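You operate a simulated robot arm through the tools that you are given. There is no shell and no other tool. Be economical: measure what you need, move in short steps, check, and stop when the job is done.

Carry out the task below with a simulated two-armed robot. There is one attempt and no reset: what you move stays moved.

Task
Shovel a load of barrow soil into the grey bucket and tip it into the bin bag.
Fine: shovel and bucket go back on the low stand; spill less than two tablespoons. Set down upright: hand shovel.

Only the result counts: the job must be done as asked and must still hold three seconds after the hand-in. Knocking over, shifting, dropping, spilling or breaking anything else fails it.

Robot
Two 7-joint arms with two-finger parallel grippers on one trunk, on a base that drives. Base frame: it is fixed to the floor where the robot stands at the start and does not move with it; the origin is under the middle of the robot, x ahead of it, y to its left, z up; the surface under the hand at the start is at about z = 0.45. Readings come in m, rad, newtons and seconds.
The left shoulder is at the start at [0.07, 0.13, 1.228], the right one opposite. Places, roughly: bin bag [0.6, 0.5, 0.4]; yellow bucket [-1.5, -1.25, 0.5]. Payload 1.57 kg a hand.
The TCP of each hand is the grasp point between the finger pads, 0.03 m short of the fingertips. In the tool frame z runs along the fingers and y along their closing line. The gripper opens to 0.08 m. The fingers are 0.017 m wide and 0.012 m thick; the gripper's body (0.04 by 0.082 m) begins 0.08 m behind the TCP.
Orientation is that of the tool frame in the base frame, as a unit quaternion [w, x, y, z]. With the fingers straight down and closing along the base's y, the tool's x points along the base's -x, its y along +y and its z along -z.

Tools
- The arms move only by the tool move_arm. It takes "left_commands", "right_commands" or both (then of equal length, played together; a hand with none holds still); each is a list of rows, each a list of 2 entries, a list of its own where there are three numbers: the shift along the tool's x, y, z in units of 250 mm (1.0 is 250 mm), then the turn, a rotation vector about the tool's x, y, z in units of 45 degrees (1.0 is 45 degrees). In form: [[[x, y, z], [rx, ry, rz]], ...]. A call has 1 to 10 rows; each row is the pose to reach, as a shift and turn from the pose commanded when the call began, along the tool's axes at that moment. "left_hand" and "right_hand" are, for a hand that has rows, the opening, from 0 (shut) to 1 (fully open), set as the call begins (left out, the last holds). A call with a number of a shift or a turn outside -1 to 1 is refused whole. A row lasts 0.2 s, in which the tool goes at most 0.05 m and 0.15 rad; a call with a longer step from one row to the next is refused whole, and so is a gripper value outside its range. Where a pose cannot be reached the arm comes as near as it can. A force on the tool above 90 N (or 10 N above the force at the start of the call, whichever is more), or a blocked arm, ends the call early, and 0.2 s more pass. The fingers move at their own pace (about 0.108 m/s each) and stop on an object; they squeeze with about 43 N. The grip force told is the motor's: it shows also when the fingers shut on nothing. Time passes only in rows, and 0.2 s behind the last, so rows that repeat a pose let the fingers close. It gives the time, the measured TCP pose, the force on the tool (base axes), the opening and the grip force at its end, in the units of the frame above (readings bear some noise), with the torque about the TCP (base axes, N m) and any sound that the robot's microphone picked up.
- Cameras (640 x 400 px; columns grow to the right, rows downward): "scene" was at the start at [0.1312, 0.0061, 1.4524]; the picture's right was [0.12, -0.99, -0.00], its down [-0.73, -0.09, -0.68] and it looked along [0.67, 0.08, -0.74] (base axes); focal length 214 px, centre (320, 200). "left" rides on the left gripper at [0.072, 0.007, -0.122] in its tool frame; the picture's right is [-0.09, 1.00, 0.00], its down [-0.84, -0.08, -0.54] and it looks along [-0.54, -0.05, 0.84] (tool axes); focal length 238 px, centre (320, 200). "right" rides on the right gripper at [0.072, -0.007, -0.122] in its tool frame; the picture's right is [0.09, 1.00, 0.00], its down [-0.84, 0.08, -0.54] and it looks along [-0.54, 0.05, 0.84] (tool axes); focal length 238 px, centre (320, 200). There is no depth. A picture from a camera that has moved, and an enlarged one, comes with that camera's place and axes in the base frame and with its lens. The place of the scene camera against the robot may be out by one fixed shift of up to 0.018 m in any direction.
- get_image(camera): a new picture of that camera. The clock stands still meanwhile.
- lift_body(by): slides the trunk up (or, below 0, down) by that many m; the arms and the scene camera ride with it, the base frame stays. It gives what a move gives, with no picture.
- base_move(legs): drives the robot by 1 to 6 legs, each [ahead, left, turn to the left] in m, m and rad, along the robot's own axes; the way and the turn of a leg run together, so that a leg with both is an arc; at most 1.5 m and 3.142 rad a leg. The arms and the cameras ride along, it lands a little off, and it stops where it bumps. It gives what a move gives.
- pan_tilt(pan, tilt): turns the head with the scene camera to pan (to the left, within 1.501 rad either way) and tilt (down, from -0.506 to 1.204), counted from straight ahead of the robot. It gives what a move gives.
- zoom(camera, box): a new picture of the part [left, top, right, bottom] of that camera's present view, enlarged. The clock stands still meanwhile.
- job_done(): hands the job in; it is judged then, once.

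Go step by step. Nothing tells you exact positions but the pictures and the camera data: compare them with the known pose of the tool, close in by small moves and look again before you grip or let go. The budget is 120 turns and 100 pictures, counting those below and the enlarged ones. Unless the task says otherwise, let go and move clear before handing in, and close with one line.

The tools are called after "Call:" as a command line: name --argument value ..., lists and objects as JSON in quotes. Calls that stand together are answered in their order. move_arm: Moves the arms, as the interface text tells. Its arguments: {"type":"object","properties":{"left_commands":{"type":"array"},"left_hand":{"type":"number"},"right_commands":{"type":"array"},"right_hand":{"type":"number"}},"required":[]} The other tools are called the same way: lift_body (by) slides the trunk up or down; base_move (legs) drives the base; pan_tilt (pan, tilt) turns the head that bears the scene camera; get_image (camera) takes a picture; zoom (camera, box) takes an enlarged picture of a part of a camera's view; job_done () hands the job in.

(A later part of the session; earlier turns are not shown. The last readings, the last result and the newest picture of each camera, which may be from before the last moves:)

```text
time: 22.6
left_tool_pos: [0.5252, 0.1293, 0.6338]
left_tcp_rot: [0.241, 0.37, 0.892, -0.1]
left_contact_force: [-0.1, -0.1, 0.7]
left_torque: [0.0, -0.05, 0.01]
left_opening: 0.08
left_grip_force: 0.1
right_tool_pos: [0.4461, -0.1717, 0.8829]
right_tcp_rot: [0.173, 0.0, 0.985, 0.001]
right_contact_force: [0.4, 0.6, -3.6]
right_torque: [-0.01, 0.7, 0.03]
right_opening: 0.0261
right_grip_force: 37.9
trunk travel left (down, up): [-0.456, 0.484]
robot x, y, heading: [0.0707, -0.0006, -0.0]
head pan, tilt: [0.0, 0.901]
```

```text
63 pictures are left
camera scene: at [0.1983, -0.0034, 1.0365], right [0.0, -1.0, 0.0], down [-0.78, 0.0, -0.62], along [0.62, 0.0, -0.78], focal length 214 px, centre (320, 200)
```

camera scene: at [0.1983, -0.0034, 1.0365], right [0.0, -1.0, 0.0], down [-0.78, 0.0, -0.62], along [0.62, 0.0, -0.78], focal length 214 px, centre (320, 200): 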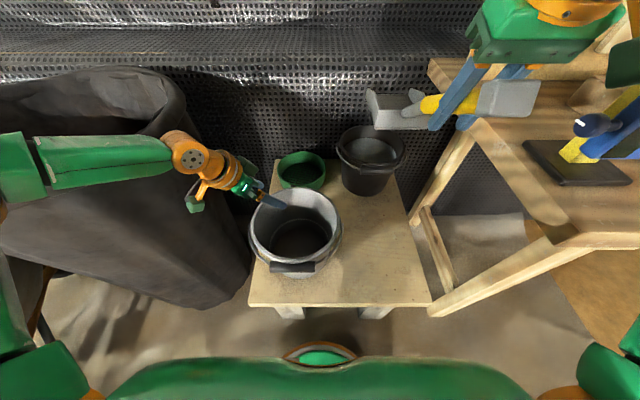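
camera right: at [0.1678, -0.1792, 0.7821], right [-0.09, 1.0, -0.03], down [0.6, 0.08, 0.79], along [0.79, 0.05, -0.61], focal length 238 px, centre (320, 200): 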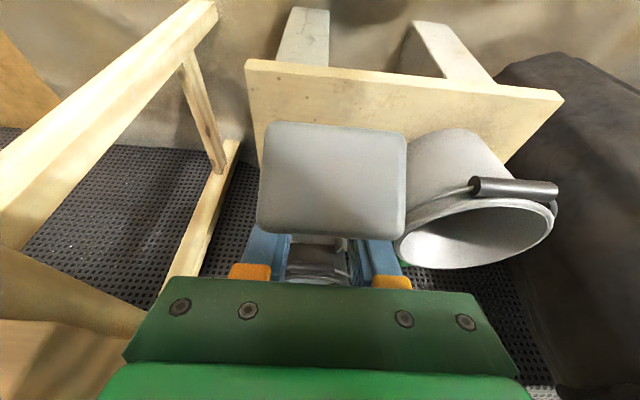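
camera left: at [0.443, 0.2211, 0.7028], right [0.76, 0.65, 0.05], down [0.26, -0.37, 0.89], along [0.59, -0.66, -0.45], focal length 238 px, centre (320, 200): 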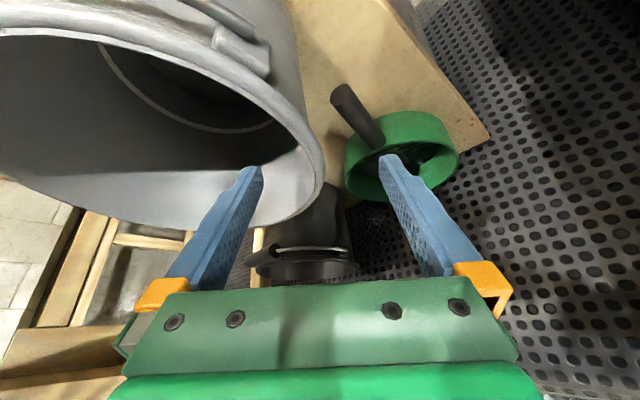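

The rim still passes midway between the fingers and the scoop handle sits below the fingertip path. Lowering the last 0.048 m with the trunk, then closing.

Call:
lift_body --by -0.048

Call:
get_image --camera "left"

Call:
zoom --camera "scene" --box '[220, 140, 380, 290]'

```text
time: 23.4
left_tool_pos: [0.5265, 0.1281, 0.5864]
left_tcp_rot: [0.241, 0.368, 0.892, -0.099]
left_contact_force: [-0.7, 0.0, -0.6]
left_torque: [0.01, 0.0, 0.02]
left_opening: 0.0801
left_grip_force: 0.1
right_tool_pos: [0.4472, -0.1722, 0.8343]
right_tcp_rot: [0.173, 0.0, 0.985, 0.0]
right_contact_force: [0.2, 0.2, -3.5]
right_torque: [0.02, 0.73, 0.01]
right_opening: 0.0264
right_grip_force: 37.0
trunk travel left (down, up): [-0.408, 0.532]
robot x, y, heading: [0.0691, -0.0002, -0.001]
head pan, tilt: [0.0, 0.901]
```

```text
62 pictures are left
camera left: at [0.4429, 0.2211, 0.6548], right [0.76, 0.65, 0.05], down [0.26, -0.37, 0.89], along [0.59, -0.66, -0.45], focal length 238 px, centre (320, 200)
```

left: 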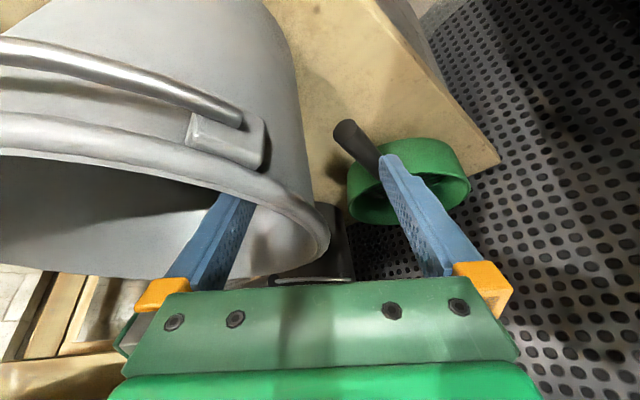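

```text
2.67 times, centred on (300, 215) of scene
camera zoom: at [0.1982, -0.0034, 0.9885], right [0.0, -1.0, 0.0], down [-0.78, 0.0, -0.62], along [0.62, 0.0, -0.78], focal length 572 px, centre (373, 160)
```

zoom: 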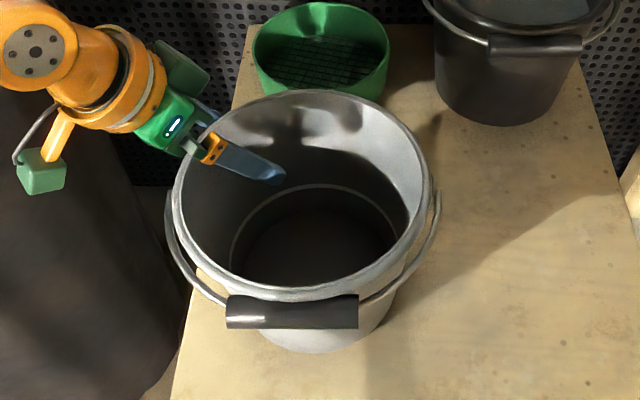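

The inner finger is inside the bucket and the outer one outside. Closing the left hand.

Call:
move_arm --left_commands '[[[0, 0, 0], [0, 0, 0]], [[0, 0, 0], [0, 0, 0]], [[0, 0, 0], [0, 0, 0]], [[0, 0, 0], [0, 0, 0]], [[0, 0, 0], [0, 0, 0]]]' --left_hand 0

Call:
get_image --camera "left"

Call:
zoom --camera "scene" --box '[220, 140, 380, 290]'

```text
time: 24.6
left_tool_pos: [0.5257, 0.1291, 0.586]
left_tcp_rot: [0.241, 0.369, 0.892, -0.1]
left_contact_force: [1.0, -0.4, 4.9]
left_torque: [-0.54, 0.75, -0.05]
left_opening: 0.0077
left_grip_force: 26.7
right_tool_pos: [0.4465, -0.1719, 0.8342]
right_tcp_rot: [0.172, 0.001, 0.985, 0.0]
right_contact_force: [0.9, -0.6, -3.6]
right_torque: [0.01, 0.76, 0.0]
right_opening: 0.0263
right_grip_force: 37.4
trunk travel left (down, up): [-0.408, 0.532]
robot x, y, heading: [0.0718, 0.0058, 0.001]
head pan, tilt: [0.0, 0.901]
```

```text
60 pictures are left
camera left: at [0.4428, 0.2211, 0.6551], right [0.76, 0.65, 0.05], down [0.26, -0.37, 0.89], along [0.6, -0.66, -0.45], focal length 238 px, centre (320, 200)
```

left: 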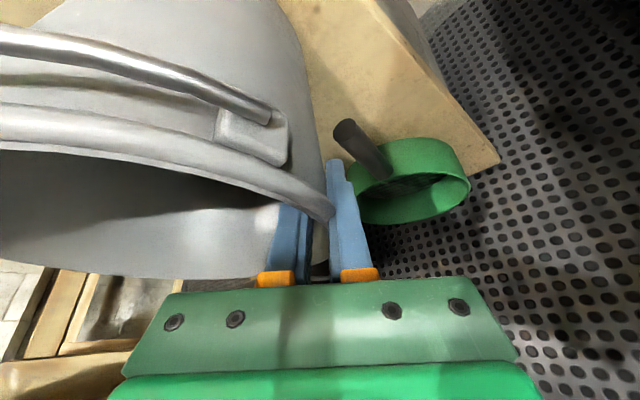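

```text
2.67 times, centred on (300, 215) of scene
camera zoom: at [0.1979, -0.0034, 0.9886], right [0.0, -1.0, 0.0], down [-0.78, 0.0, -0.62], along [0.62, 0.0, -0.78], focal length 572 px, centre (373, 160)
```

zoom: 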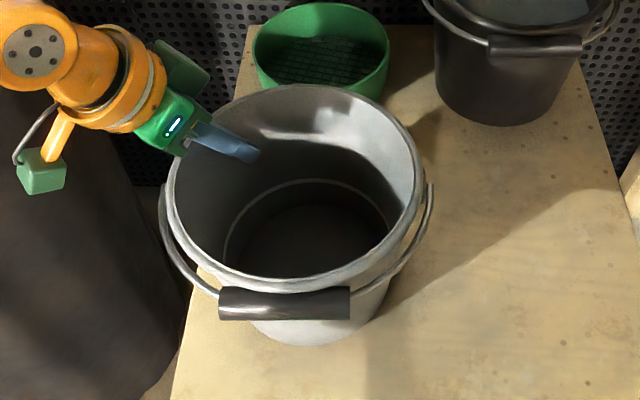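

The rim is pinched (8 mm wall) and the scoop didn't move. Lifting 0.06 m with the trunk to check the hold.

Call:
lift_body --by 0.06

Call:
get_image --camera "scene"

Call:
get_image --camera "left"

```text
time: 25.6
left_tool_pos: [0.5266, 0.1282, 0.6462]
left_tcp_rot: [0.24, 0.37, 0.892, -0.1]
left_contact_force: [0.2, 0.3, -2.8]
left_torque: [0.15, -0.18, 0.0]
left_opening: 0.0065
left_grip_force: 25.8
right_tool_pos: [0.4463, -0.1717, 0.8938]
right_tcp_rot: [0.173, 0.0, 0.985, -0.001]
right_contact_force: [0.0, 0.1, -3.8]
right_torque: [-0.03, 0.72, 0.01]
right_opening: 0.0262
right_grip_force: 37.4
trunk travel left (down, up): [-0.468, 0.472]
robot x, y, heading: [0.0697, -0.0004, -0.0]
head pan, tilt: [0.0, 0.901]
```

```text
58 pictures are left
camera scene: at [0.1992, -0.0033, 1.0484], right [0.0, -1.0, 0.0], down [-0.78, 0.0, -0.62], along [0.62, 0.0, -0.78], focal length 214 px, centre (320, 200)
```

scene: 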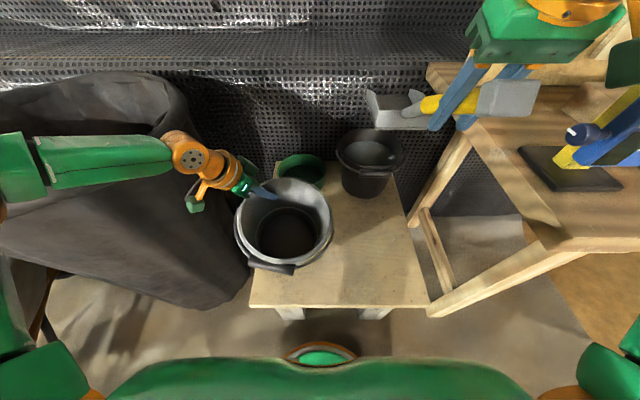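

```text
57 pictures are left
camera left: at [0.4436, 0.2213, 0.7144], right [0.76, 0.65, 0.05], down [0.27, -0.37, 0.89], along [0.59, -0.66, -0.46], focal length 238 px, centre (320, 200)
```

left: 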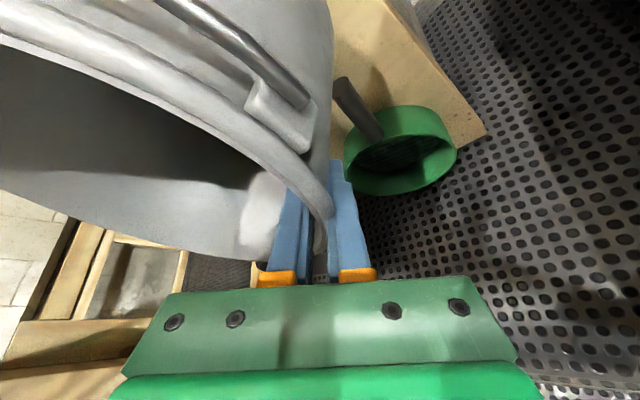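

The bucket lifts cleanly (about 0.3 kg). I'll raise the trunk, back away, and turn left to face the barrow.

Call:
lift_body --by 0.3

Call:
base_move --legs '[[-0.25, 0, 0], [0, 0, 1.57]]'

Call:
get_image --camera "scene"

```text
time: 28.6
left_tool_pos: [0.5275, 0.1276, 0.9459]
left_tcp_rot: [0.241, 0.369, 0.892, -0.1]
left_contact_force: [-0.3, 0.3, -3.2]
left_torque: [0.1, -0.23, -0.01]
left_opening: 0.0065
left_grip_force: 25.8
right_tool_pos: [0.447, -0.1726, 1.1939]
right_tcp_rot: [0.171, 0.0, 0.985, 0.0]
right_contact_force: [0.0, 0.2, -3.0]
right_torque: [-0.01, 0.68, 0.0]
right_opening: 0.0263
right_grip_force: 37.1
trunk travel left (down, up): [-0.768, 0.172]
robot x, y, heading: [0.0677, 0.0016, -0.002]
head pan, tilt: [0.0, 0.901]
```

```text
time: 34.2
left_tool_pos: [-0.2943, 0.459, 0.9451]
left_tcp_rot: [0.241, -0.358, 0.897, 0.097]
left_contact_force: [0.4, -0.4, -2.4]
left_torque: [0.23, 0.16, -0.04]
left_opening: 0.0063
left_grip_force: 26.1
right_tool_pos: [0.004, 0.3724, 1.1942]
right_tcp_rot: [0.123, -0.687, 0.706, 0.119]
right_contact_force: [0.0, -0.2, -3.7]
right_torque: [-0.73, 0.02, 0.0]
right_opening: 0.0262
right_grip_force: 37.0
trunk travel left (down, up): [-0.768, 0.172]
robot x, y, heading: [-0.1768, -0.0043, 1.544]
head pan, tilt: [0.0, 0.901]
```

```text
56 pictures are left
camera scene: at [-0.1725, 0.1239, 1.3484], right [1.0, -0.03, 0.0], down [-0.02, -0.78, -0.62], along [0.02, 0.62, -0.78], focal length 214 px, centre (320, 200)
```

scene: 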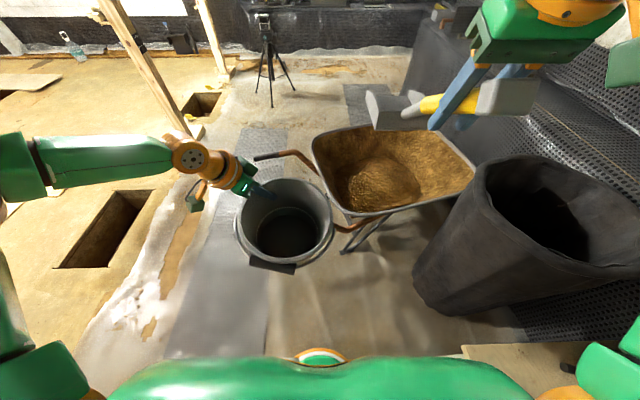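

The barrow lies ahead-right with its near handle pointing left, and the bin is close on the right. I'll drive to about (-0.12, 0.33) heading 60° with the hands high, so the right elbow stays clear of the bin.

Call:
base_move --legs '[[0.33, -0.048, 0], [0, 0, -0.49]]'

Call:
pan_tilt --pan -0.1 --tilt 0.9

Call:
get_image --camera "scene"

Call:
get_image --camera "right"

```text
time: 37.8
left_tool_pos: [-0.0108, 0.789, 0.9462]
left_tcp_rot: [0.258, -0.133, 0.956, 0.035]
left_contact_force: [-0.3, 0.4, -2.9]
left_torque: [0.24, 0.01, 0.0]
left_opening: 0.0062
left_grip_force: 25.9
right_tool_pos: [0.2125, 0.5739, 1.194]
right_tcp_rot: [0.148, -0.498, 0.85, 0.088]
right_contact_force: [-0.1, -0.1, -3.2]
right_torque: [-0.63, 0.36, -0.02]
right_opening: 0.0265
right_grip_force: 37.7
trunk travel left (down, up): [-0.768, 0.172]
robot x, y, heading: [-0.1205, 0.327, 1.065]
head pan, tilt: [0.0, 0.901]
```

```text
time: 38.5
left_tool_pos: [-0.0102, 0.7882, 0.9458]
left_tcp_rot: [0.258, -0.134, 0.956, 0.036]
left_contact_force: [0.0, -0.4, -2.8]
left_torque: [0.23, 0.0, 0.0]
left_opening: 0.0062
left_grip_force: 26.2
right_tool_pos: [0.2131, 0.5724, 1.1941]
right_tcp_rot: [0.149, -0.499, 0.849, 0.087]
right_contact_force: [1.0, 0.0, -3.4]
right_torque: [-0.62, 0.35, 0.02]
right_opening: 0.0263
right_grip_force: 37.4
trunk travel left (down, up): [-0.768, 0.172]
robot x, y, heading: [-0.1234, 0.3281, 1.059]
head pan, tilt: [-0.099, 0.901]
```

```text
55 pictures are left
camera scene: at [-0.0505, 0.4307, 1.3484], right [0.82, -0.57, 0.0], down [-0.45, -0.64, -0.62], along [0.35, 0.51, -0.78], focal length 214 px, centre (320, 200)
```

scene: 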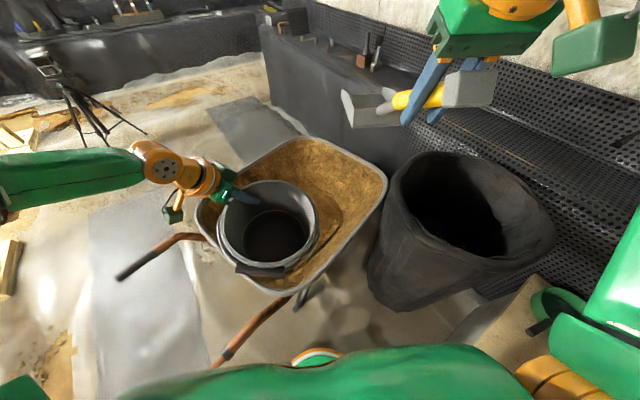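

```text
54 pictures are left
camera right: at [0.1659, 0.4736, 1.2845], right [-0.91, 0.41, -0.03], down [0.23, 0.56, 0.79], along [0.34, 0.72, -0.61], focal length 238 px, centre (320, 200)
```

right: 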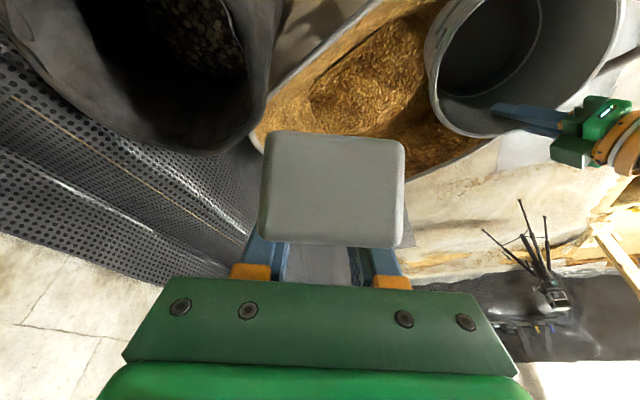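

Barrow rim is at about z=0.62 with corners near (-0.06,0.68), (0.59,0.82), (0.43,1.32), (-0.17,1.12); bin mouth centre (0.58,0.51). I'll zoom on the soil to judge its level.

Call:
zoom --camera "scene" --box '[190, 120, 400, 300]'

Call:
zoom --camera "right" --box '[240, 0, 480, 180]'

```text
2.22 times, centred on (295, 210) of scene
camera zoom: at [-0.0505, 0.4307, 1.3484], right [0.82, -0.57, 0.0], down [-0.45, -0.64, -0.62], along [0.35, 0.51, -0.78], focal length 477 px, centre (376, 178)
```

zoom: 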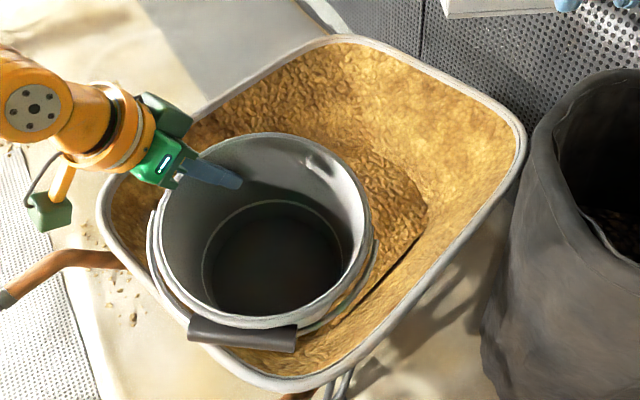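

```text
2.22 times, centred on (360, 90) of right
camera zoom: at [0.1659, 0.4736, 1.2845], right [-0.91, 0.41, -0.03], down [0.23, 0.56, 0.79], along [0.34, 0.72, -0.61], focal length 530 px, centre (231, 444)
```

zoom: 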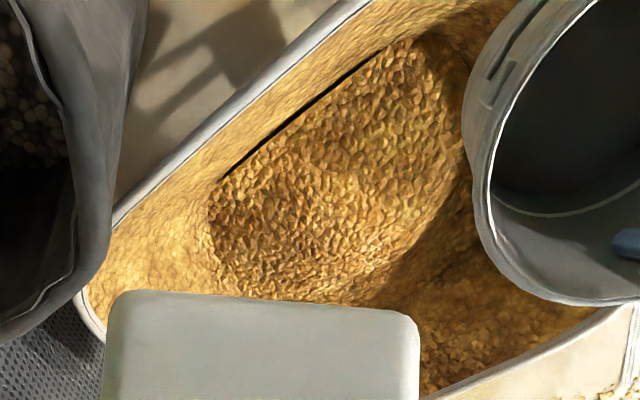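

The soil bed is centred near (0.22,0.98) at roughly z 0.42. I'll turn 11° left so it lies ahead of the right hand, and raise the bucket a bit to the left before lowering the trunk.

Call:
base_move --legs '[[0, 0, 0.19]]'

Call:
move_arm --left_commands '[[[-0.04, 0.028, -0.125], [0, 0, 0]], [[-0.08, 0.056, -0.25], [0, 0, 0]], [[-0.119, 0.085, -0.375], [0, 0, 0]], [[-0.158, 0.113, -0.5], [0, 0, 0]], [[-0.198, 0.141, -0.625], [0, 0, 0]]]'

Call:
lift_body --by -0.2

Call:
get_image --camera "scene"

```text
time: 39.6
left_tool_pos: [-0.0995, 0.8014, 0.9449]
left_tcp_rot: [0.253, -0.224, 0.939, 0.06]
left_contact_force: [0.2, 0.2, -3.0]
left_torque: [0.22, 0.07, 0.01]
left_opening: 0.0061
left_grip_force: 25.9
right_tool_pos: [0.1615, 0.6308, 1.1933]
right_tcp_rot: [0.139, -0.577, 0.798, 0.101]
right_contact_force: [0.0, -0.2, -4.3]
right_torque: [-0.65, 0.19, -0.02]
right_opening: 0.0263
right_grip_force: 37.4
trunk travel left (down, up): [-0.768, 0.172]
robot x, y, heading: [-0.1226, 0.3268, 1.254]
head pan, tilt: [-0.099, 0.901]
```

```text
time: 40.8
left_tool_pos: [-0.1474, 0.8168, 1.1078]
left_tcp_rot: [0.253, -0.225, 0.939, 0.061]
left_contact_force: [-0.3, 0.2, -2.6]
left_torque: [0.24, 0.06, 0.0]
left_opening: 0.0064
left_grip_force: 25.6
right_tool_pos: [0.1608, 0.6313, 1.1939]
right_tcp_rot: [0.139, -0.577, 0.798, 0.101]
right_contact_force: [0.4, 0.0, -2.8]
right_torque: [-0.68, 0.18, 0.01]
right_opening: 0.0263
right_grip_force: 37.2
trunk travel left (down, up): [-0.768, 0.172]
robot x, y, heading: [-0.1203, 0.3255, 1.255]
head pan, tilt: [-0.099, 0.901]
```

```text
time: 43.0
left_tool_pos: [-0.1489, 0.8154, 0.906]
left_tcp_rot: [0.253, -0.225, 0.939, 0.061]
left_contact_force: [-0.1, -0.4, -3.4]
left_torque: [0.24, 0.12, 0.02]
left_opening: 0.0062
left_grip_force: 26.1
right_tool_pos: [0.1603, 0.6306, 0.9939]
right_tcp_rot: [0.14, -0.576, 0.799, 0.101]
right_contact_force: [-0.1, -0.1, -3.8]
right_torque: [-0.67, 0.24, 0.01]
right_opening: 0.0263
right_grip_force: 37.0
trunk travel left (down, up): [-0.568, 0.372]
robot x, y, heading: [-0.1236, 0.3272, 1.252]
head pan, tilt: [-0.099, 0.901]
```

```text
51 pictures are left
camera scene: at [-0.0722, 0.4413, 1.1485], right [0.91, -0.41, 0.0], down [-0.32, -0.72, -0.62], along [0.25, 0.57, -0.78], focal length 214 px, centre (320, 200)
```

scene: 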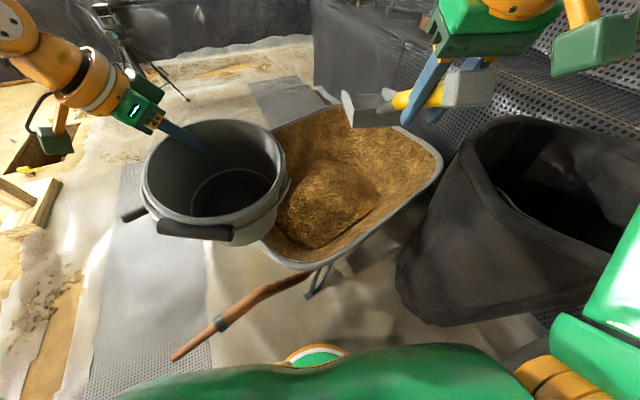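

The mound is clearly visible at about (0.2,0.95), but the near rim at z≈0.62 limits how far back my hand can be while scooping. I'll look down at the clearance between my base and the barrow handle.

Call:
pan_tilt --pan 0.1 --tilt 1.2

Call:
get_image --camera "scene"

```text
time: 43.8
left_tool_pos: [-0.1479, 0.8155, 0.9058]
left_tcp_rot: [0.253, -0.225, 0.939, 0.06]
left_contact_force: [0.0, -0.2, -3.1]
left_torque: [0.25, 0.04, -0.01]
left_opening: 0.0059
left_grip_force: 26.2
right_tool_pos: [0.1594, 0.6307, 0.9935]
right_tcp_rot: [0.14, -0.577, 0.798, 0.101]
right_contact_force: [-0.3, -0.5, -3.7]
right_torque: [-0.68, 0.22, 0.02]
right_opening: 0.0262
right_grip_force: 37.1
trunk travel left (down, up): [-0.568, 0.372]
robot x, y, heading: [-0.1176, 0.3286, 1.255]
head pan, tilt: [0.099, 1.201]
```

```text
50 pictures are left
camera scene: at [-0.0906, 0.427, 1.1287], right [0.98, -0.22, 0.0], down [-0.2, -0.91, -0.36], along [0.08, 0.35, -0.93], focal length 214 px, centre (320, 200)
```

scene: 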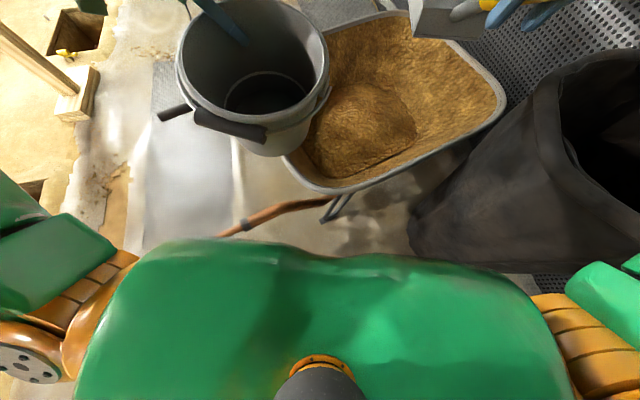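

Space in front looks fine. I'll swing the bucket further left, bring the shovel in line with the soil with its nose 40° down, then edge 0.06 m forward.

Call:
move_arm --left_commands '[[[0.054, 0.045, -0.087], [0, 0, 0]], [[0.109, 0.09, -0.174], [0, 0, 0]], [[0.163, 0.136, -0.261], [0, 0, 0]], [[0.218, 0.181, -0.348], [0, 0, 0]], [[0.272, 0.226, -0.435], [0, 0, 0]]]' --right_commands '[[[-0.047, 0.1, 0.017], [0, 0.178, 0]], [[-0.095, 0.2, 0.034], [0, 0.356, 0]], [[-0.142, 0.3, 0.052], [0, 0.533, 0]], [[-0.19, 0.4, 0.069], [0, 0.711, 0]], [[-0.237, 0.5, 0.086], [0, 0.889, 0]]]'

Call:
base_move --legs '[[0.06, 0, 0]]'

Call:
lift_body --by -0.13

Call:
pan_tilt --pan -0.1 --tilt 0.9

Call:
get_image --camera "scene"

```text
time: 45.0
left_tool_pos: [-0.2737, 0.8175, 0.9653]
left_tcp_rot: [0.253, -0.225, 0.939, 0.06]
left_contact_force: [0.0, 0.5, -3.2]
left_torque: [0.26, 0.05, 0.02]
left_opening: 0.0061
left_grip_force: 26.2
right_tool_pos: [0.0931, 0.6346, 0.9211]
right_tcp_rot: [-0.128, -0.579, 0.799, -0.097]
right_contact_force: [0.3, 0.4, -4.2]
right_torque: [-0.36, 0.12, -0.03]
right_opening: 0.0265
right_grip_force: 37.2
right hand out of reach, approached as far as the arm can: row 2, 3, 4, 5
trunk travel left (down, up): [-0.568, 0.372]
robot x, y, heading: [-0.1186, 0.3242, 1.256]
head pan, tilt: [0.099, 1.201]
```

```text
time: 45.9
left_tool_pos: [-0.2575, 0.8727, 0.9664]
left_tcp_rot: [0.254, -0.223, 0.939, 0.06]
left_contact_force: [-0.1, 0.0, -3.0]
left_torque: [0.21, 0.06, 0.0]
left_opening: 0.0061
left_grip_force: 26.0
right_tool_pos: [0.1101, 0.6897, 0.9216]
right_tcp_rot: [-0.127, -0.579, 0.799, -0.096]
right_contact_force: [-0.2, -0.1, -3.7]
right_torque: [-0.26, 0.09, 0.0]
right_opening: 0.0265
right_grip_force: 38.1
trunk travel left (down, up): [-0.568, 0.372]
robot x, y, heading: [-0.1031, 0.3824, 1.253]
head pan, tilt: [0.099, 1.201]
```

```text
time: 47.5
left_tool_pos: [-0.2554, 0.8722, 0.8371]
left_tcp_rot: [0.253, -0.225, 0.939, 0.06]
left_contact_force: [-0.1, 0.3, -2.2]
left_torque: [0.26, 0.05, -0.01]
left_opening: 0.0063
left_grip_force: 25.9
right_tool_pos: [0.1106, 0.6897, 0.7919]
right_tcp_rot: [-0.126, -0.579, 0.799, -0.097]
right_contact_force: [-0.2, -0.2, -3.7]
right_torque: [-0.27, 0.1, -0.02]
right_opening: 0.0265
right_grip_force: 37.3
trunk travel left (down, up): [-0.438, 0.502]
robot x, y, heading: [-0.1051, 0.382, 1.253]
head pan, tilt: [0.099, 1.201]
```

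```text
time: 48.3
left_tool_pos: [-0.2561, 0.8715, 0.837]
left_tcp_rot: [0.253, -0.225, 0.939, 0.06]
left_contact_force: [0.2, -0.2, -2.3]
left_torque: [0.23, 0.04, -0.02]
left_opening: 0.006
left_grip_force: 26.0
right_tool_pos: [0.1113, 0.6904, 0.7927]
right_tcp_rot: [-0.126, -0.579, 0.8, -0.095]
right_contact_force: [-0.3, -0.2, -4.0]
right_torque: [-0.29, 0.09, -0.03]
right_opening: 0.0265
right_grip_force: 36.9
trunk travel left (down, up): [-0.438, 0.502]
robot x, y, heading: [-0.1012, 0.3816, 1.257]
head pan, tilt: [-0.099, 0.901]
```

```text
49 pictures are left
camera scene: at [-0.054, 0.4981, 1.0184], right [0.91, -0.41, 0.0], down [-0.32, -0.72, -0.62], along [0.25, 0.57, -0.79], focal length 214 px, centre (320, 200)
```

scene: 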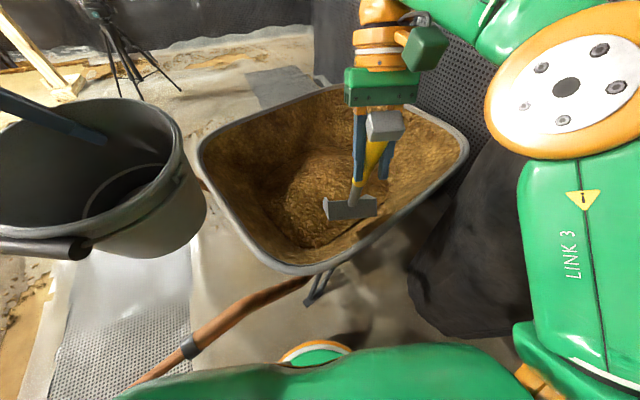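

The shovel is poised nose-down over the near side of the mound, and the forearm is clear of the bin. Pushing forward and down into the soil at 30°.

Call:
move_arm --right_commands '[[[-0.08, 0.07, 0.03], [0, -0.04, 0]], [[-0.17, 0.14, 0.08], [0, -0.08, 0]], [[-0.26, 0.2, 0.13], [0, -0.12, 0]], [[-0.35, 0.2, 0.19], [0, -0.16, 0]], [[-0.44, 0.2, 0.265], [0, -0.2, 0]]]'

Call:
get_image --camera "scene"

```text
time: 49.5
left_tool_pos: [-0.2561, 0.874, 0.8355]
left_tcp_rot: [0.253, -0.224, 0.939, 0.06]
left_contact_force: [0.2, 0.8, -3.0]
left_torque: [0.23, 0.07, -0.01]
left_opening: 0.0062
left_grip_force: 25.9
right_tool_pos: [0.0937, 0.7725, 0.6932]
right_tcp_rot: [-0.064, -0.584, 0.807, -0.051]
right_contact_force: [0.6, -0.4, -2.6]
right_torque: [-0.38, 0.13, 0.02]
right_opening: 0.0263
right_grip_force: 37.1
right hand out of reach, approached as far as the arm can: row 3, 4, 5
trunk travel left (down, up): [-0.438, 0.502]
robot x, y, heading: [-0.104, 0.3816, 1.257]
head pan, tilt: [-0.099, 0.901]
```

```text
48 pictures are left
camera scene: at [-0.0536, 0.499, 1.0183], right [0.91, -0.41, 0.0], down [-0.32, -0.72, -0.62], along [0.25, 0.57, -0.79], focal length 214 px, centre (320, 200)
```

scene: 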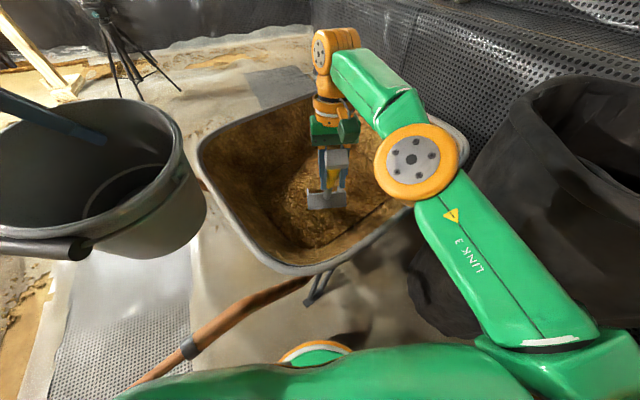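

The blade tip should be at about z 0.43 now with hardly any contact yet. I'll sink it with the trunk by 0.05 m and watch the force.

Call:
lift_body --by -0.05

Call:
zoom --camera "scene" --box '[190, 80, 400, 280]'

```text
time: 50.4
left_tool_pos: [-0.256, 0.872, 0.7854]
left_tcp_rot: [0.254, -0.224, 0.939, 0.06]
left_contact_force: [-0.7, -1.1, -3.1]
left_torque: [0.28, 0.06, -0.03]
left_opening: 0.0063
left_grip_force: 26.1
right_tool_pos: [0.0922, 0.7718, 0.6432]
right_tcp_rot: [-0.064, -0.584, 0.807, -0.051]
right_contact_force: [-0.3, 0.1, -6.4]
right_torque: [-0.61, 0.19, 0.0]
right_opening: 0.0264
right_grip_force: 37.4
trunk travel left (down, up): [-0.388, 0.552]
robot x, y, heading: [-0.1028, 0.3836, 1.254]
head pan, tilt: [-0.099, 0.901]
```

```text
2.00 times, centred on (295, 180) of scene
camera zoom: at [-0.0537, 0.4985, 0.9683], right [0.91, -0.41, 0.0], down [-0.32, -0.72, -0.62], along [0.25, 0.57, -0.78], focal length 429 px, centre (370, 240)
```

zoom: 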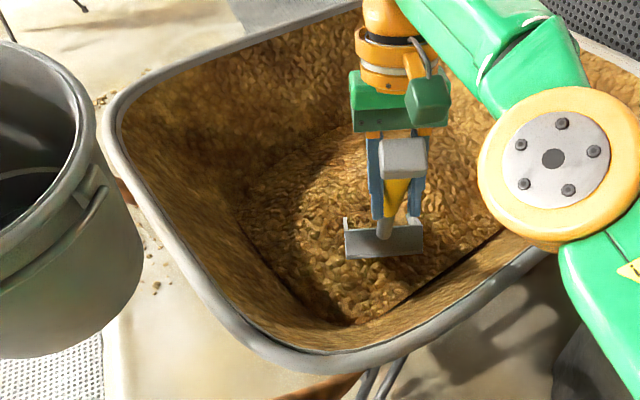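

The force jumped from 3.7 N to 6.4 N, so the blade is in the soil. Next I'll sweep forward while levelling the blade and easing upward, keeping the hand clear of the near rim.

Call:
move_arm --right_commands '[[[-0.037, 0, 0.026], [0, -0.156, 0]], [[-0.066, 0, 0.082], [0, -0.311, 0]], [[-0.073, 0, 0.122], [0, -0.478, 0]], [[-0.056, 0, 0.145], [0, -0.644, 0]], [[-0.025, 0, 0.077], [0, -0.756, 0]], [[0.02, 0, -0.118], [0, -0.8, 0]]]'

Call:
zoom --camera "scene" --box '[190, 60, 430, 280]'

```text
time: 51.8
left_tool_pos: [-0.257, 0.8728, 0.7862]
left_tcp_rot: [0.254, -0.225, 0.939, 0.06]
left_contact_force: [-1.1, 0.2, -2.8]
left_torque: [0.24, 0.02, -0.01]
left_opening: 0.0058
left_grip_force: 25.5
right_tool_pos: [0.0919, 0.7734, 0.6726]
right_tcp_rot: [0.188, -0.572, 0.788, 0.133]
right_contact_force: [1.0, -1.1, -9.6]
right_torque: [-0.96, 0.38, 0.02]
right_opening: 0.0269
right_grip_force: 36.9
trunk travel left (down, up): [-0.388, 0.552]
robot x, y, heading: [-0.1058, 0.3845, 1.253]
head pan, tilt: [-0.099, 0.901]
```

```text
1.82 times, centred on (310, 170) of scene
camera zoom: at [-0.0538, 0.4987, 0.9684], right [0.91, -0.41, 0.0], down [-0.32, -0.72, -0.62], along [0.25, 0.57, -0.79], focal length 390 px, centre (338, 254)
```

zoom: 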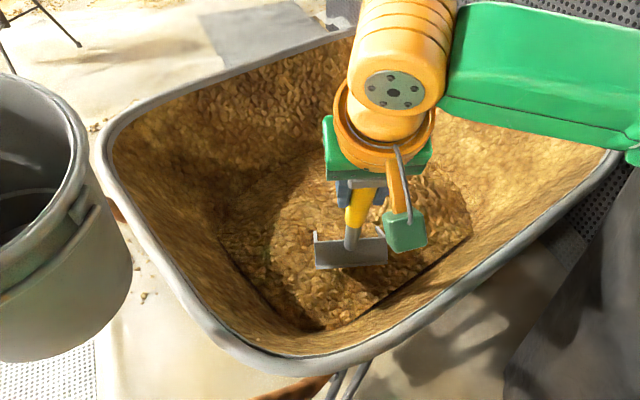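

The right hand reads 9.6 N, so there is soil on the blade. I'll lift 0.1 m and check from the right camera whether the blade is level.

Call:
lift_body --by 0.06

Call:
get_image --camera "right"

Call:
zoom --camera "scene" --box '[250, 80, 410, 230]'

```text
time: 52.8
left_tool_pos: [-0.2557, 0.8731, 0.846]
left_tcp_rot: [0.253, -0.224, 0.939, 0.059]
left_contact_force: [0.7, 0.3, -3.3]
left_torque: [0.22, 0.08, 0.01]
left_opening: 0.0059
left_grip_force: 26.2
right_tool_pos: [0.0925, 0.773, 0.7323]
right_tcp_rot: [0.188, -0.571, 0.788, 0.132]
right_contact_force: [-0.1, 0.2, -6.2]
right_torque: [-0.65, 0.23, -0.02]
right_opening: 0.0267
right_grip_force: 37.0
trunk travel left (down, up): [-0.448, 0.492]
robot x, y, heading: [-0.1015, 0.3836, 1.25]
head pan, tilt: [-0.099, 0.901]
```

```text
45 pictures are left
camera right: at [0.0614, 0.658, 0.8093], right [-0.97, 0.23, -0.05], down [0.08, 0.51, 0.86], along [0.22, 0.83, -0.51], focal length 238 px, centre (320, 200)
```

right: 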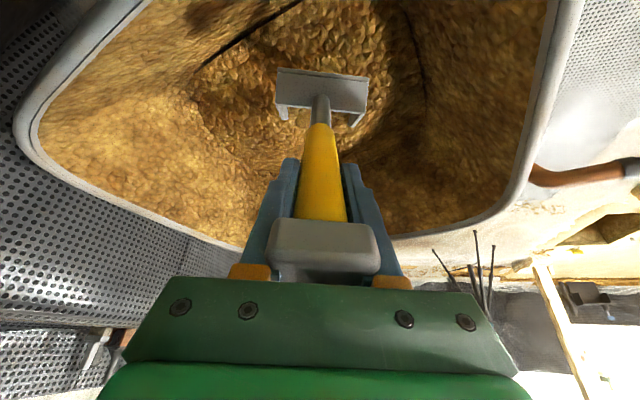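

```text
2.67 times, centred on (330, 155) of scene
camera zoom: at [-0.0536, 0.4992, 1.0283], right [0.91, -0.41, 0.0], down [-0.32, -0.72, -0.62], along [0.25, 0.57, -0.79], focal length 572 px, centre (293, 320)
```

zoom: 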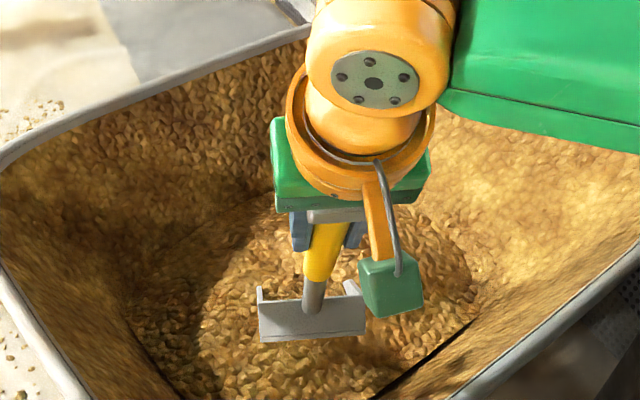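

The shovel pivoted in the grip until its knob rested against the palm, so the handle now lines up with the fingers and the blade is about 36° nose-down. About 0.25 kg of soil is still on it. I'll lift, back up slightly, and tilt the hand forward to level the blade over the tray.

Call:
lift_body --by 0.08

Call:
base_move --legs '[[-0.12, 0, 0]]'

Call:
move_arm --right_commands '[[[-0.085, 0, 0.04], [0, -0.13, 0]], [[-0.17, 0, 0.08], [0, -0.26, 0]], [[-0.26, 0, 0.13], [0, -0.4, 0]], [[-0.34, 0, 0.17], [0, -0.53, 0]], [[-0.43, 0, 0.21], [0, -0.67, 0]], [[-0.5, 0, 0.25], [0, -0.8, 0]]]'

Call:
get_image --camera "scene"

```text
time: 54.0
left_tool_pos: [-0.2551, 0.8744, 0.9254]
left_tcp_rot: [0.253, -0.225, 0.939, 0.061]
left_contact_force: [0.4, 0.2, -2.9]
left_torque: [0.25, 0.06, 0.02]
left_opening: 0.0059
left_grip_force: 25.7
right_tool_pos: [0.0928, 0.7729, 0.8124]
right_tcp_rot: [0.188, -0.571, 0.788, 0.132]
right_contact_force: [0.0, -0.5, -7.2]
right_torque: [-0.66, 0.2, -0.02]
right_opening: 0.0268
right_grip_force: 37.6
trunk travel left (down, up): [-0.528, 0.412]
robot x, y, heading: [-0.1014, 0.381, 1.251]
head pan, tilt: [-0.099, 0.901]
```

```text
time: 55.2
left_tool_pos: [-0.2938, 0.7587, 0.9257]
left_tcp_rot: [0.253, -0.225, 0.939, 0.06]
left_contact_force: [0.3, 0.3, -3.2]
left_torque: [0.27, 0.07, 0.02]
left_opening: 0.0061
left_grip_force: 25.8
right_tool_pos: [0.0549, 0.6585, 0.8128]
right_tcp_rot: [0.188, -0.572, 0.787, 0.132]
right_contact_force: [0.0, -0.1, -6.6]
right_torque: [-0.63, 0.22, 0.01]
right_opening: 0.0269
right_grip_force: 37.6
trunk travel left (down, up): [-0.528, 0.412]
robot x, y, heading: [-0.1371, 0.2731, 1.253]
head pan, tilt: [-0.099, 0.901]
```

```text
time: 56.6
left_tool_pos: [-0.2932, 0.7595, 0.9255]
left_tcp_rot: [0.253, -0.224, 0.939, 0.058]
left_contact_force: [-1.0, -0.4, -2.8]
left_torque: [0.23, 0.04, -0.01]
left_opening: 0.0058
left_grip_force: 26.0
right_tool_pos: [0.098, 0.7925, 0.8102]
right_tcp_rot: [0.422, -0.503, 0.692, 0.302]
right_contact_force: [-0.3, -0.3, -6.3]
right_torque: [-1.19, 0.41, -0.03]
right_opening: 0.0269
right_grip_force: 37.2
trunk travel left (down, up): [-0.528, 0.412]
robot x, y, heading: [-0.1377, 0.2681, 1.253]
head pan, tilt: [-0.099, 0.901]
```

```text
43 pictures are left
camera scene: at [-0.0909, 0.3859, 1.1082], right [0.91, -0.41, 0.0], down [-0.32, -0.72, -0.62], along [0.25, 0.56, -0.79], focal length 214 px, centre (320, 200)
```

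scene: 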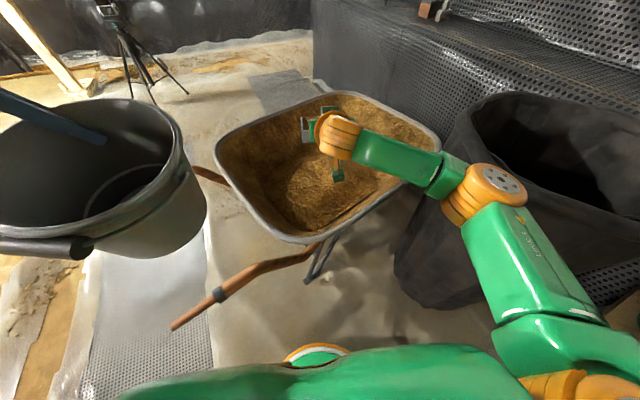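

The torque of 1.26 N·m fits about 0.27 kg of soil on a now-level blade. I'll zoom in to see the blade.

Call:
zoom --camera "scene" --box '[270, 80, 370, 180]'

Call:
get_image --camera "left"

Call:
get_image --camera "right"

```text
4.00 times, centred on (320, 130) of scene
camera zoom: at [-0.0909, 0.3859, 1.1082], right [0.91, -0.41, 0.0], down [-0.32, -0.72, -0.62], along [0.25, 0.56, -0.79], focal length 858 px, centre (320, 480)
```

zoom: 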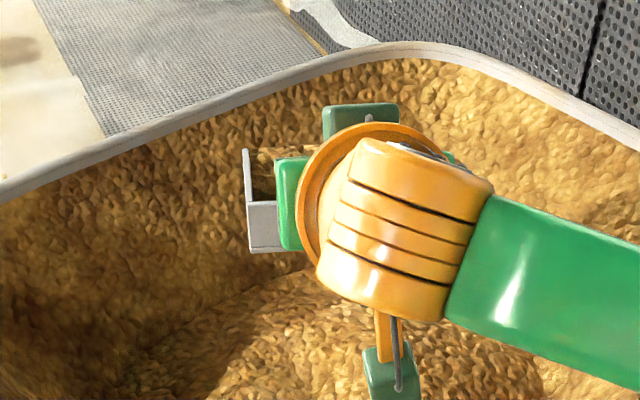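

```text
41 pictures are left
camera left: at [-0.4065, 0.7112, 0.9942], right [-0.38, 0.92, 0.04], down [0.44, 0.14, 0.89], along [0.82, 0.36, -0.46], focal length 238 px, centre (320, 200)
```

left: 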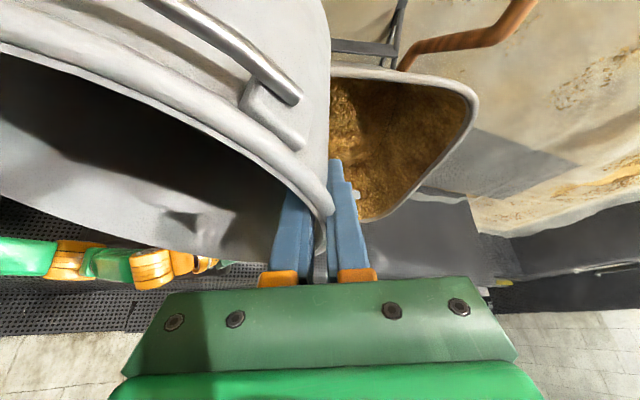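

```text
40 pictures are left
camera right: at [0.0614, 0.6554, 0.8033], right [-0.96, 0.27, -0.09], down [-0.11, -0.06, 0.99], along [0.26, 0.96, 0.09], focal length 238 px, centre (320, 200)
```

right: 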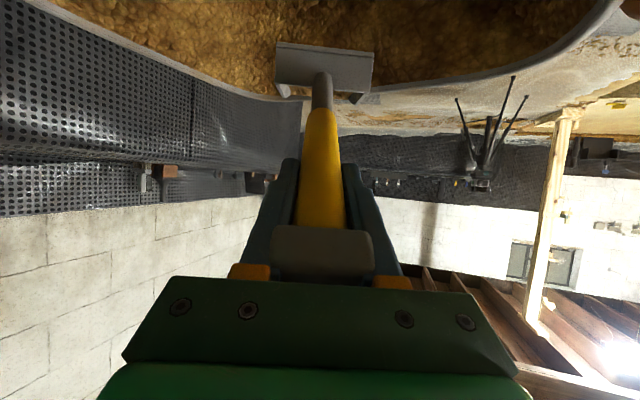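

The blade is level and loaded. The left arm can't reach under it here, so over the tray I'll pull the shovel back, yaw it 30° left and raise it. I'll turn the bucket hand 45° so the bucket comes forward.

Call:
lift_body --by 0.1

Call:
move_arm --right_commands '[[[-0.039, -0.07, -0.088], [-0.074, 0, -0.039]], [[-0.078, -0.14, -0.176], [-0.148, 0, -0.077]], [[-0.116, -0.21, -0.264], [-0.222, 0, -0.116]], [[-0.155, -0.28, -0.352], [-0.296, 0, -0.154]], [[-0.194, -0.35, -0.44], [-0.369, 0, -0.193]], [[-0.233, -0.42, -0.527], [-0.443, 0, -0.231]], [[-0.271, -0.49, -0.615], [-0.517, 0, -0.27]], [[-0.31, -0.56, -0.703], [-0.591, 0, -0.308]]]' --left_commands '[[[0, 0, 0], [-0.063, 0, -0.108]], [[0, 0, 0], [-0.125, 0, -0.217]], [[0, 0, 0], [-0.188, 0, -0.325]], [[0, 0, 0], [-0.25, 0, -0.433]], [[0, 0, 0], [-0.313, 0, -0.541]], [[0, 0, 0], [-0.375, 0, -0.65]], [[0, 0, 0], [-0.438, 0, -0.758]], [[0, 0, 0], [-0.5, 0, -0.866]]]'

Call:
get_image --camera "scene"

```text
time: 58.0
left_tool_pos: [-0.2943, 0.7591, 1.0245]
left_tcp_rot: [0.253, -0.225, 0.939, 0.06]
left_contact_force: [-0.5, 0.6, -2.5]
left_torque: [0.21, 0.05, -0.01]
left_opening: 0.006
left_grip_force: 25.7
right_tool_pos: [0.0984, 0.7926, 0.9116]
right_tcp_rot: [0.422, -0.503, 0.691, 0.302]
right_contact_force: [0.2, -0.9, -6.6]
right_torque: [-1.17, 0.38, -0.02]
right_opening: 0.0269
right_grip_force: 37.6
trunk travel left (down, up): [-0.628, 0.312]
robot x, y, heading: [-0.1409, 0.2685, 1.253]
head pan, tilt: [-0.099, 0.901]
```

```text
time: 59.8
left_tool_pos: [-0.2918, 0.7583, 1.0267]
left_tcp_rot: [0.21, -0.568, 0.781, 0.152]
left_contact_force: [-0.7, -0.4, -3.1]
left_torque: [0.13, 0.21, 0.0]
left_opening: 0.0056
left_grip_force: 25.8
right_tool_pos: [0.1933, 0.6323, 1.0629]
right_tcp_rot: [-0.329, 0.665, -0.537, -0.401]
right_contact_force: [1.8, -0.1, -6.1]
right_torque: [-0.97, -0.18, 0.0]
right_opening: 0.0267
right_grip_force: 37.3
trunk travel left (down, up): [-0.628, 0.312]
robot x, y, heading: [-0.1435, 0.269, 1.259]
head pan, tilt: [-0.099, 0.901]
```

```text
39 pictures are left
camera scene: at [-0.0903, 0.3839, 1.2084], right [0.91, -0.41, 0.0], down [-0.32, -0.72, -0.62], along [0.25, 0.57, -0.78], focal length 214 px, centre (320, 200)
```

scene: 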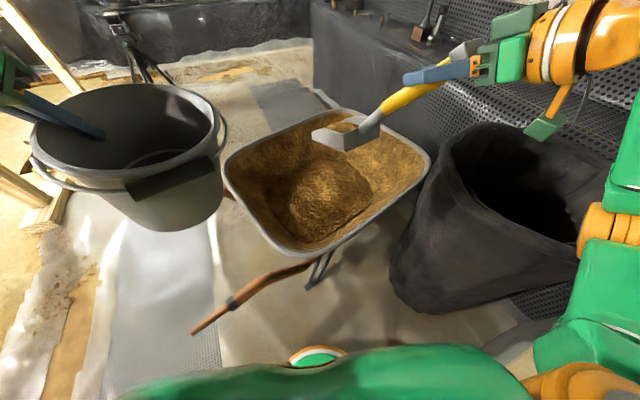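

Both moved as planned and soil is visible on the blade. Zooming to check level and load.

Call:
zoom --camera "scene" --box '[290, 50, 490, 190]'

```text
2.86 times, centred on (390, 120) of scene
camera zoom: at [-0.0903, 0.3839, 1.2084], right [0.91, -0.41, 0.0], down [-0.32, -0.72, -0.62], along [0.25, 0.57, -0.78], focal length 613 px, centre (120, 429)
```

zoom: 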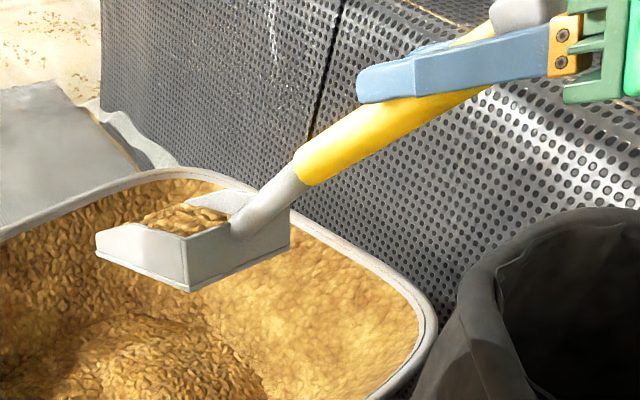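

The blade carries a good level load. I'll move forward 0.10 m so everything is over the tray, and lower the bucket on the left to below blade height.

Call:
base_move --legs '[[0.1, 0, 0]]'

Call:
move_arm --left_commands '[[[0.015, 0, 0.155], [0, 0, 0]], [[0.03, 0, 0.31], [0, 0, 0]], [[0.046, 0, 0.464], [0, 0, 0]], [[0.062, 0, 0.618], [0, 0, 0]], [[0.077, 0, 0.773], [0, 0, 0]]]'

Call:
get_image --camera "scene"

```text
time: 60.9
left_tool_pos: [-0.2622, 0.8527, 1.0267]
left_tcp_rot: [0.211, -0.566, 0.782, 0.151]
left_contact_force: [-0.6, 1.1, -3.2]
left_torque: [0.14, 0.22, -0.01]
left_opening: 0.0056
left_grip_force: 25.4
right_tool_pos: [0.2251, 0.7269, 1.0627]
right_tcp_rot: [-0.33, 0.665, -0.537, -0.401]
right_contact_force: [0.2, 0.3, -6.2]
right_torque: [-0.96, -0.2, -0.03]
right_opening: 0.0267
right_grip_force: 37.9
trunk travel left (down, up): [-0.628, 0.312]
robot x, y, heading: [-0.108, 0.3644, 1.251]
head pan, tilt: [-0.099, 0.901]
```

```text
time: 62.1
left_tool_pos: [-0.2361, 0.9311, 0.8481]
left_tcp_rot: [0.211, -0.566, 0.783, 0.149]
left_contact_force: [-0.9, 0.6, -1.6]
left_torque: [0.12, 0.19, 0.02]
left_opening: 0.0055
left_grip_force: 25.8
right_tool_pos: [0.225, 0.7302, 1.0623]
right_tcp_rot: [-0.328, 0.665, -0.538, -0.4]
right_contact_force: [-0.8, -0.2, -6.7]
right_torque: [-0.95, -0.2, 0.01]
right_opening: 0.0265
right_grip_force: 37.6
trunk travel left (down, up): [-0.628, 0.312]
robot x, y, heading: [-0.1105, 0.3633, 1.253]
head pan, tilt: [-0.099, 0.901]
```

```text
37 pictures are left
camera scene: at [-0.0593, 0.4813, 1.2081], right [0.91, -0.41, 0.0], down [-0.32, -0.72, -0.62], along [0.25, 0.56, -0.79], focal length 214 px, centre (320, 200)
```

scene: 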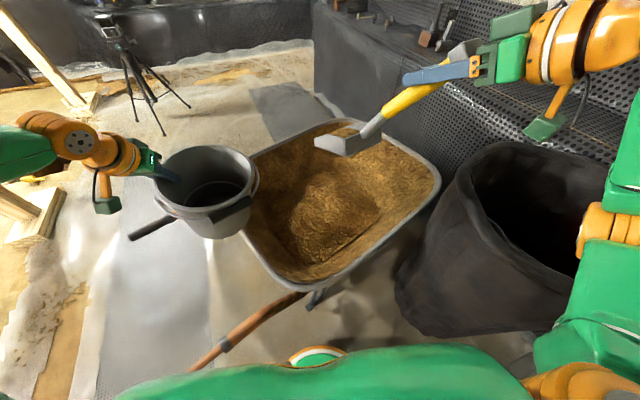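

The bucket reached 0.5 m forward. Next I'll slide it to the right, under the blade's side.

Call:
move_arm --left_commands '[[[0, -0.15, 0], [0, 0, 0]], [[0, -0.31, 0], [0, 0, 0]], [[0, -0.46, 0], [0, 0, 0]], [[0, -0.62, 0], [0, 0, 0]], [[0, -0.78, 0], [0, 0, 0]], [[0, -0.93, 0], [0, 0, 0]]]'

Call:
get_image --camera "scene"

```text
time: 63.5
left_tool_pos: [-0.0726, 0.8488, 0.8554]
left_tcp_rot: [0.211, -0.567, 0.781, 0.152]
left_contact_force: [-0.2, 0.1, -2.8]
left_torque: [0.1, 0.23, -0.03]
left_opening: 0.0061
left_grip_force: 25.2
left hand out of reach, approached as far as the arm can: row 5, 6
right_tool_pos: [0.2249, 0.7285, 1.0625]
right_tcp_rot: [-0.329, 0.665, -0.538, -0.4]
right_contact_force: [0.0, 0.6, -6.1]
right_torque: [-0.93, -0.18, 0.01]
right_opening: 0.0269
right_grip_force: 37.4
trunk travel left (down, up): [-0.628, 0.312]
robot x, y, heading: [-0.1074, 0.3614, 1.251]
head pan, tilt: [-0.099, 0.901]
```

```text
36 pictures are left
camera scene: at [-0.0593, 0.4795, 1.2083], right [0.91, -0.41, 0.0], down [-0.32, -0.72, -0.62], along [0.25, 0.57, -0.79], focal length 214 px, centre (320, 200)
```

scene: 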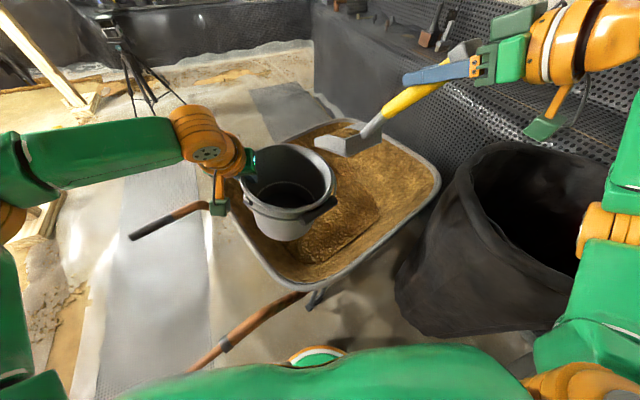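

The bucket is at about 0.47 m forward and near centre. I'll lower it slightly and bring the shovel back and left over it, with the nose dipping 15°.

Call:
move_arm --left_commands '[[[0.03, 0, 0.052], [0, 0, 0]], [[0.06, 0, 0.104], [0, 0, 0]], [[0.09, 0, 0.156], [0, 0, 0]], [[0.09, 0, 0.156], [0, 0, 0]]]' --right_commands '[[[0.022, 0.084, -0.042], [0, 0.083, 0]], [[0.044, 0.168, -0.084], [0, 0.167, 0]], [[0.066, 0.252, -0.126], [0, 0.25, 0]], [[0.088, 0.336, -0.168], [0, 0.333, 0]]]'

Call:
get_image --camera "scene"

```text
time: 64.5
left_tool_pos: [-0.0822, 0.8459, 0.8146]
left_tcp_rot: [0.211, -0.566, 0.782, 0.151]
left_contact_force: [-6.3, -2.9, -2.7]
left_torque: [0.11, 0.36, -0.54]
left_opening: 0.0099
left_grip_force: 28.0
left hand out of reach, approached as far as the arm can: row 2, 3, 4
right_tool_pos: [0.1515, 0.6639, 1.0626]
right_tcp_rot: [-0.257, 0.711, -0.577, -0.309]
right_contact_force: [5.5, 1.6, -5.0]
right_torque: [0.05, -1.67, -0.95]
right_opening: 0.029
right_grip_force: 38.9
trunk travel left (down, up): [-0.628, 0.312]
robot x, y, heading: [-0.1074, 0.3638, 1.251]
head pan, tilt: [-0.099, 0.901]
```

```text
35 pictures are left
camera scene: at [-0.0606, 0.4786, 1.2085], right [0.91, -0.41, 0.0], down [-0.32, -0.72, -0.62], along [0.25, 0.57, -0.78], focal length 214 px, centre (320, 200)
```

scene: 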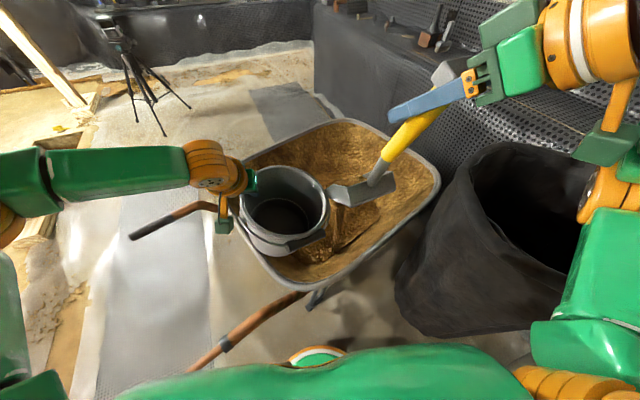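

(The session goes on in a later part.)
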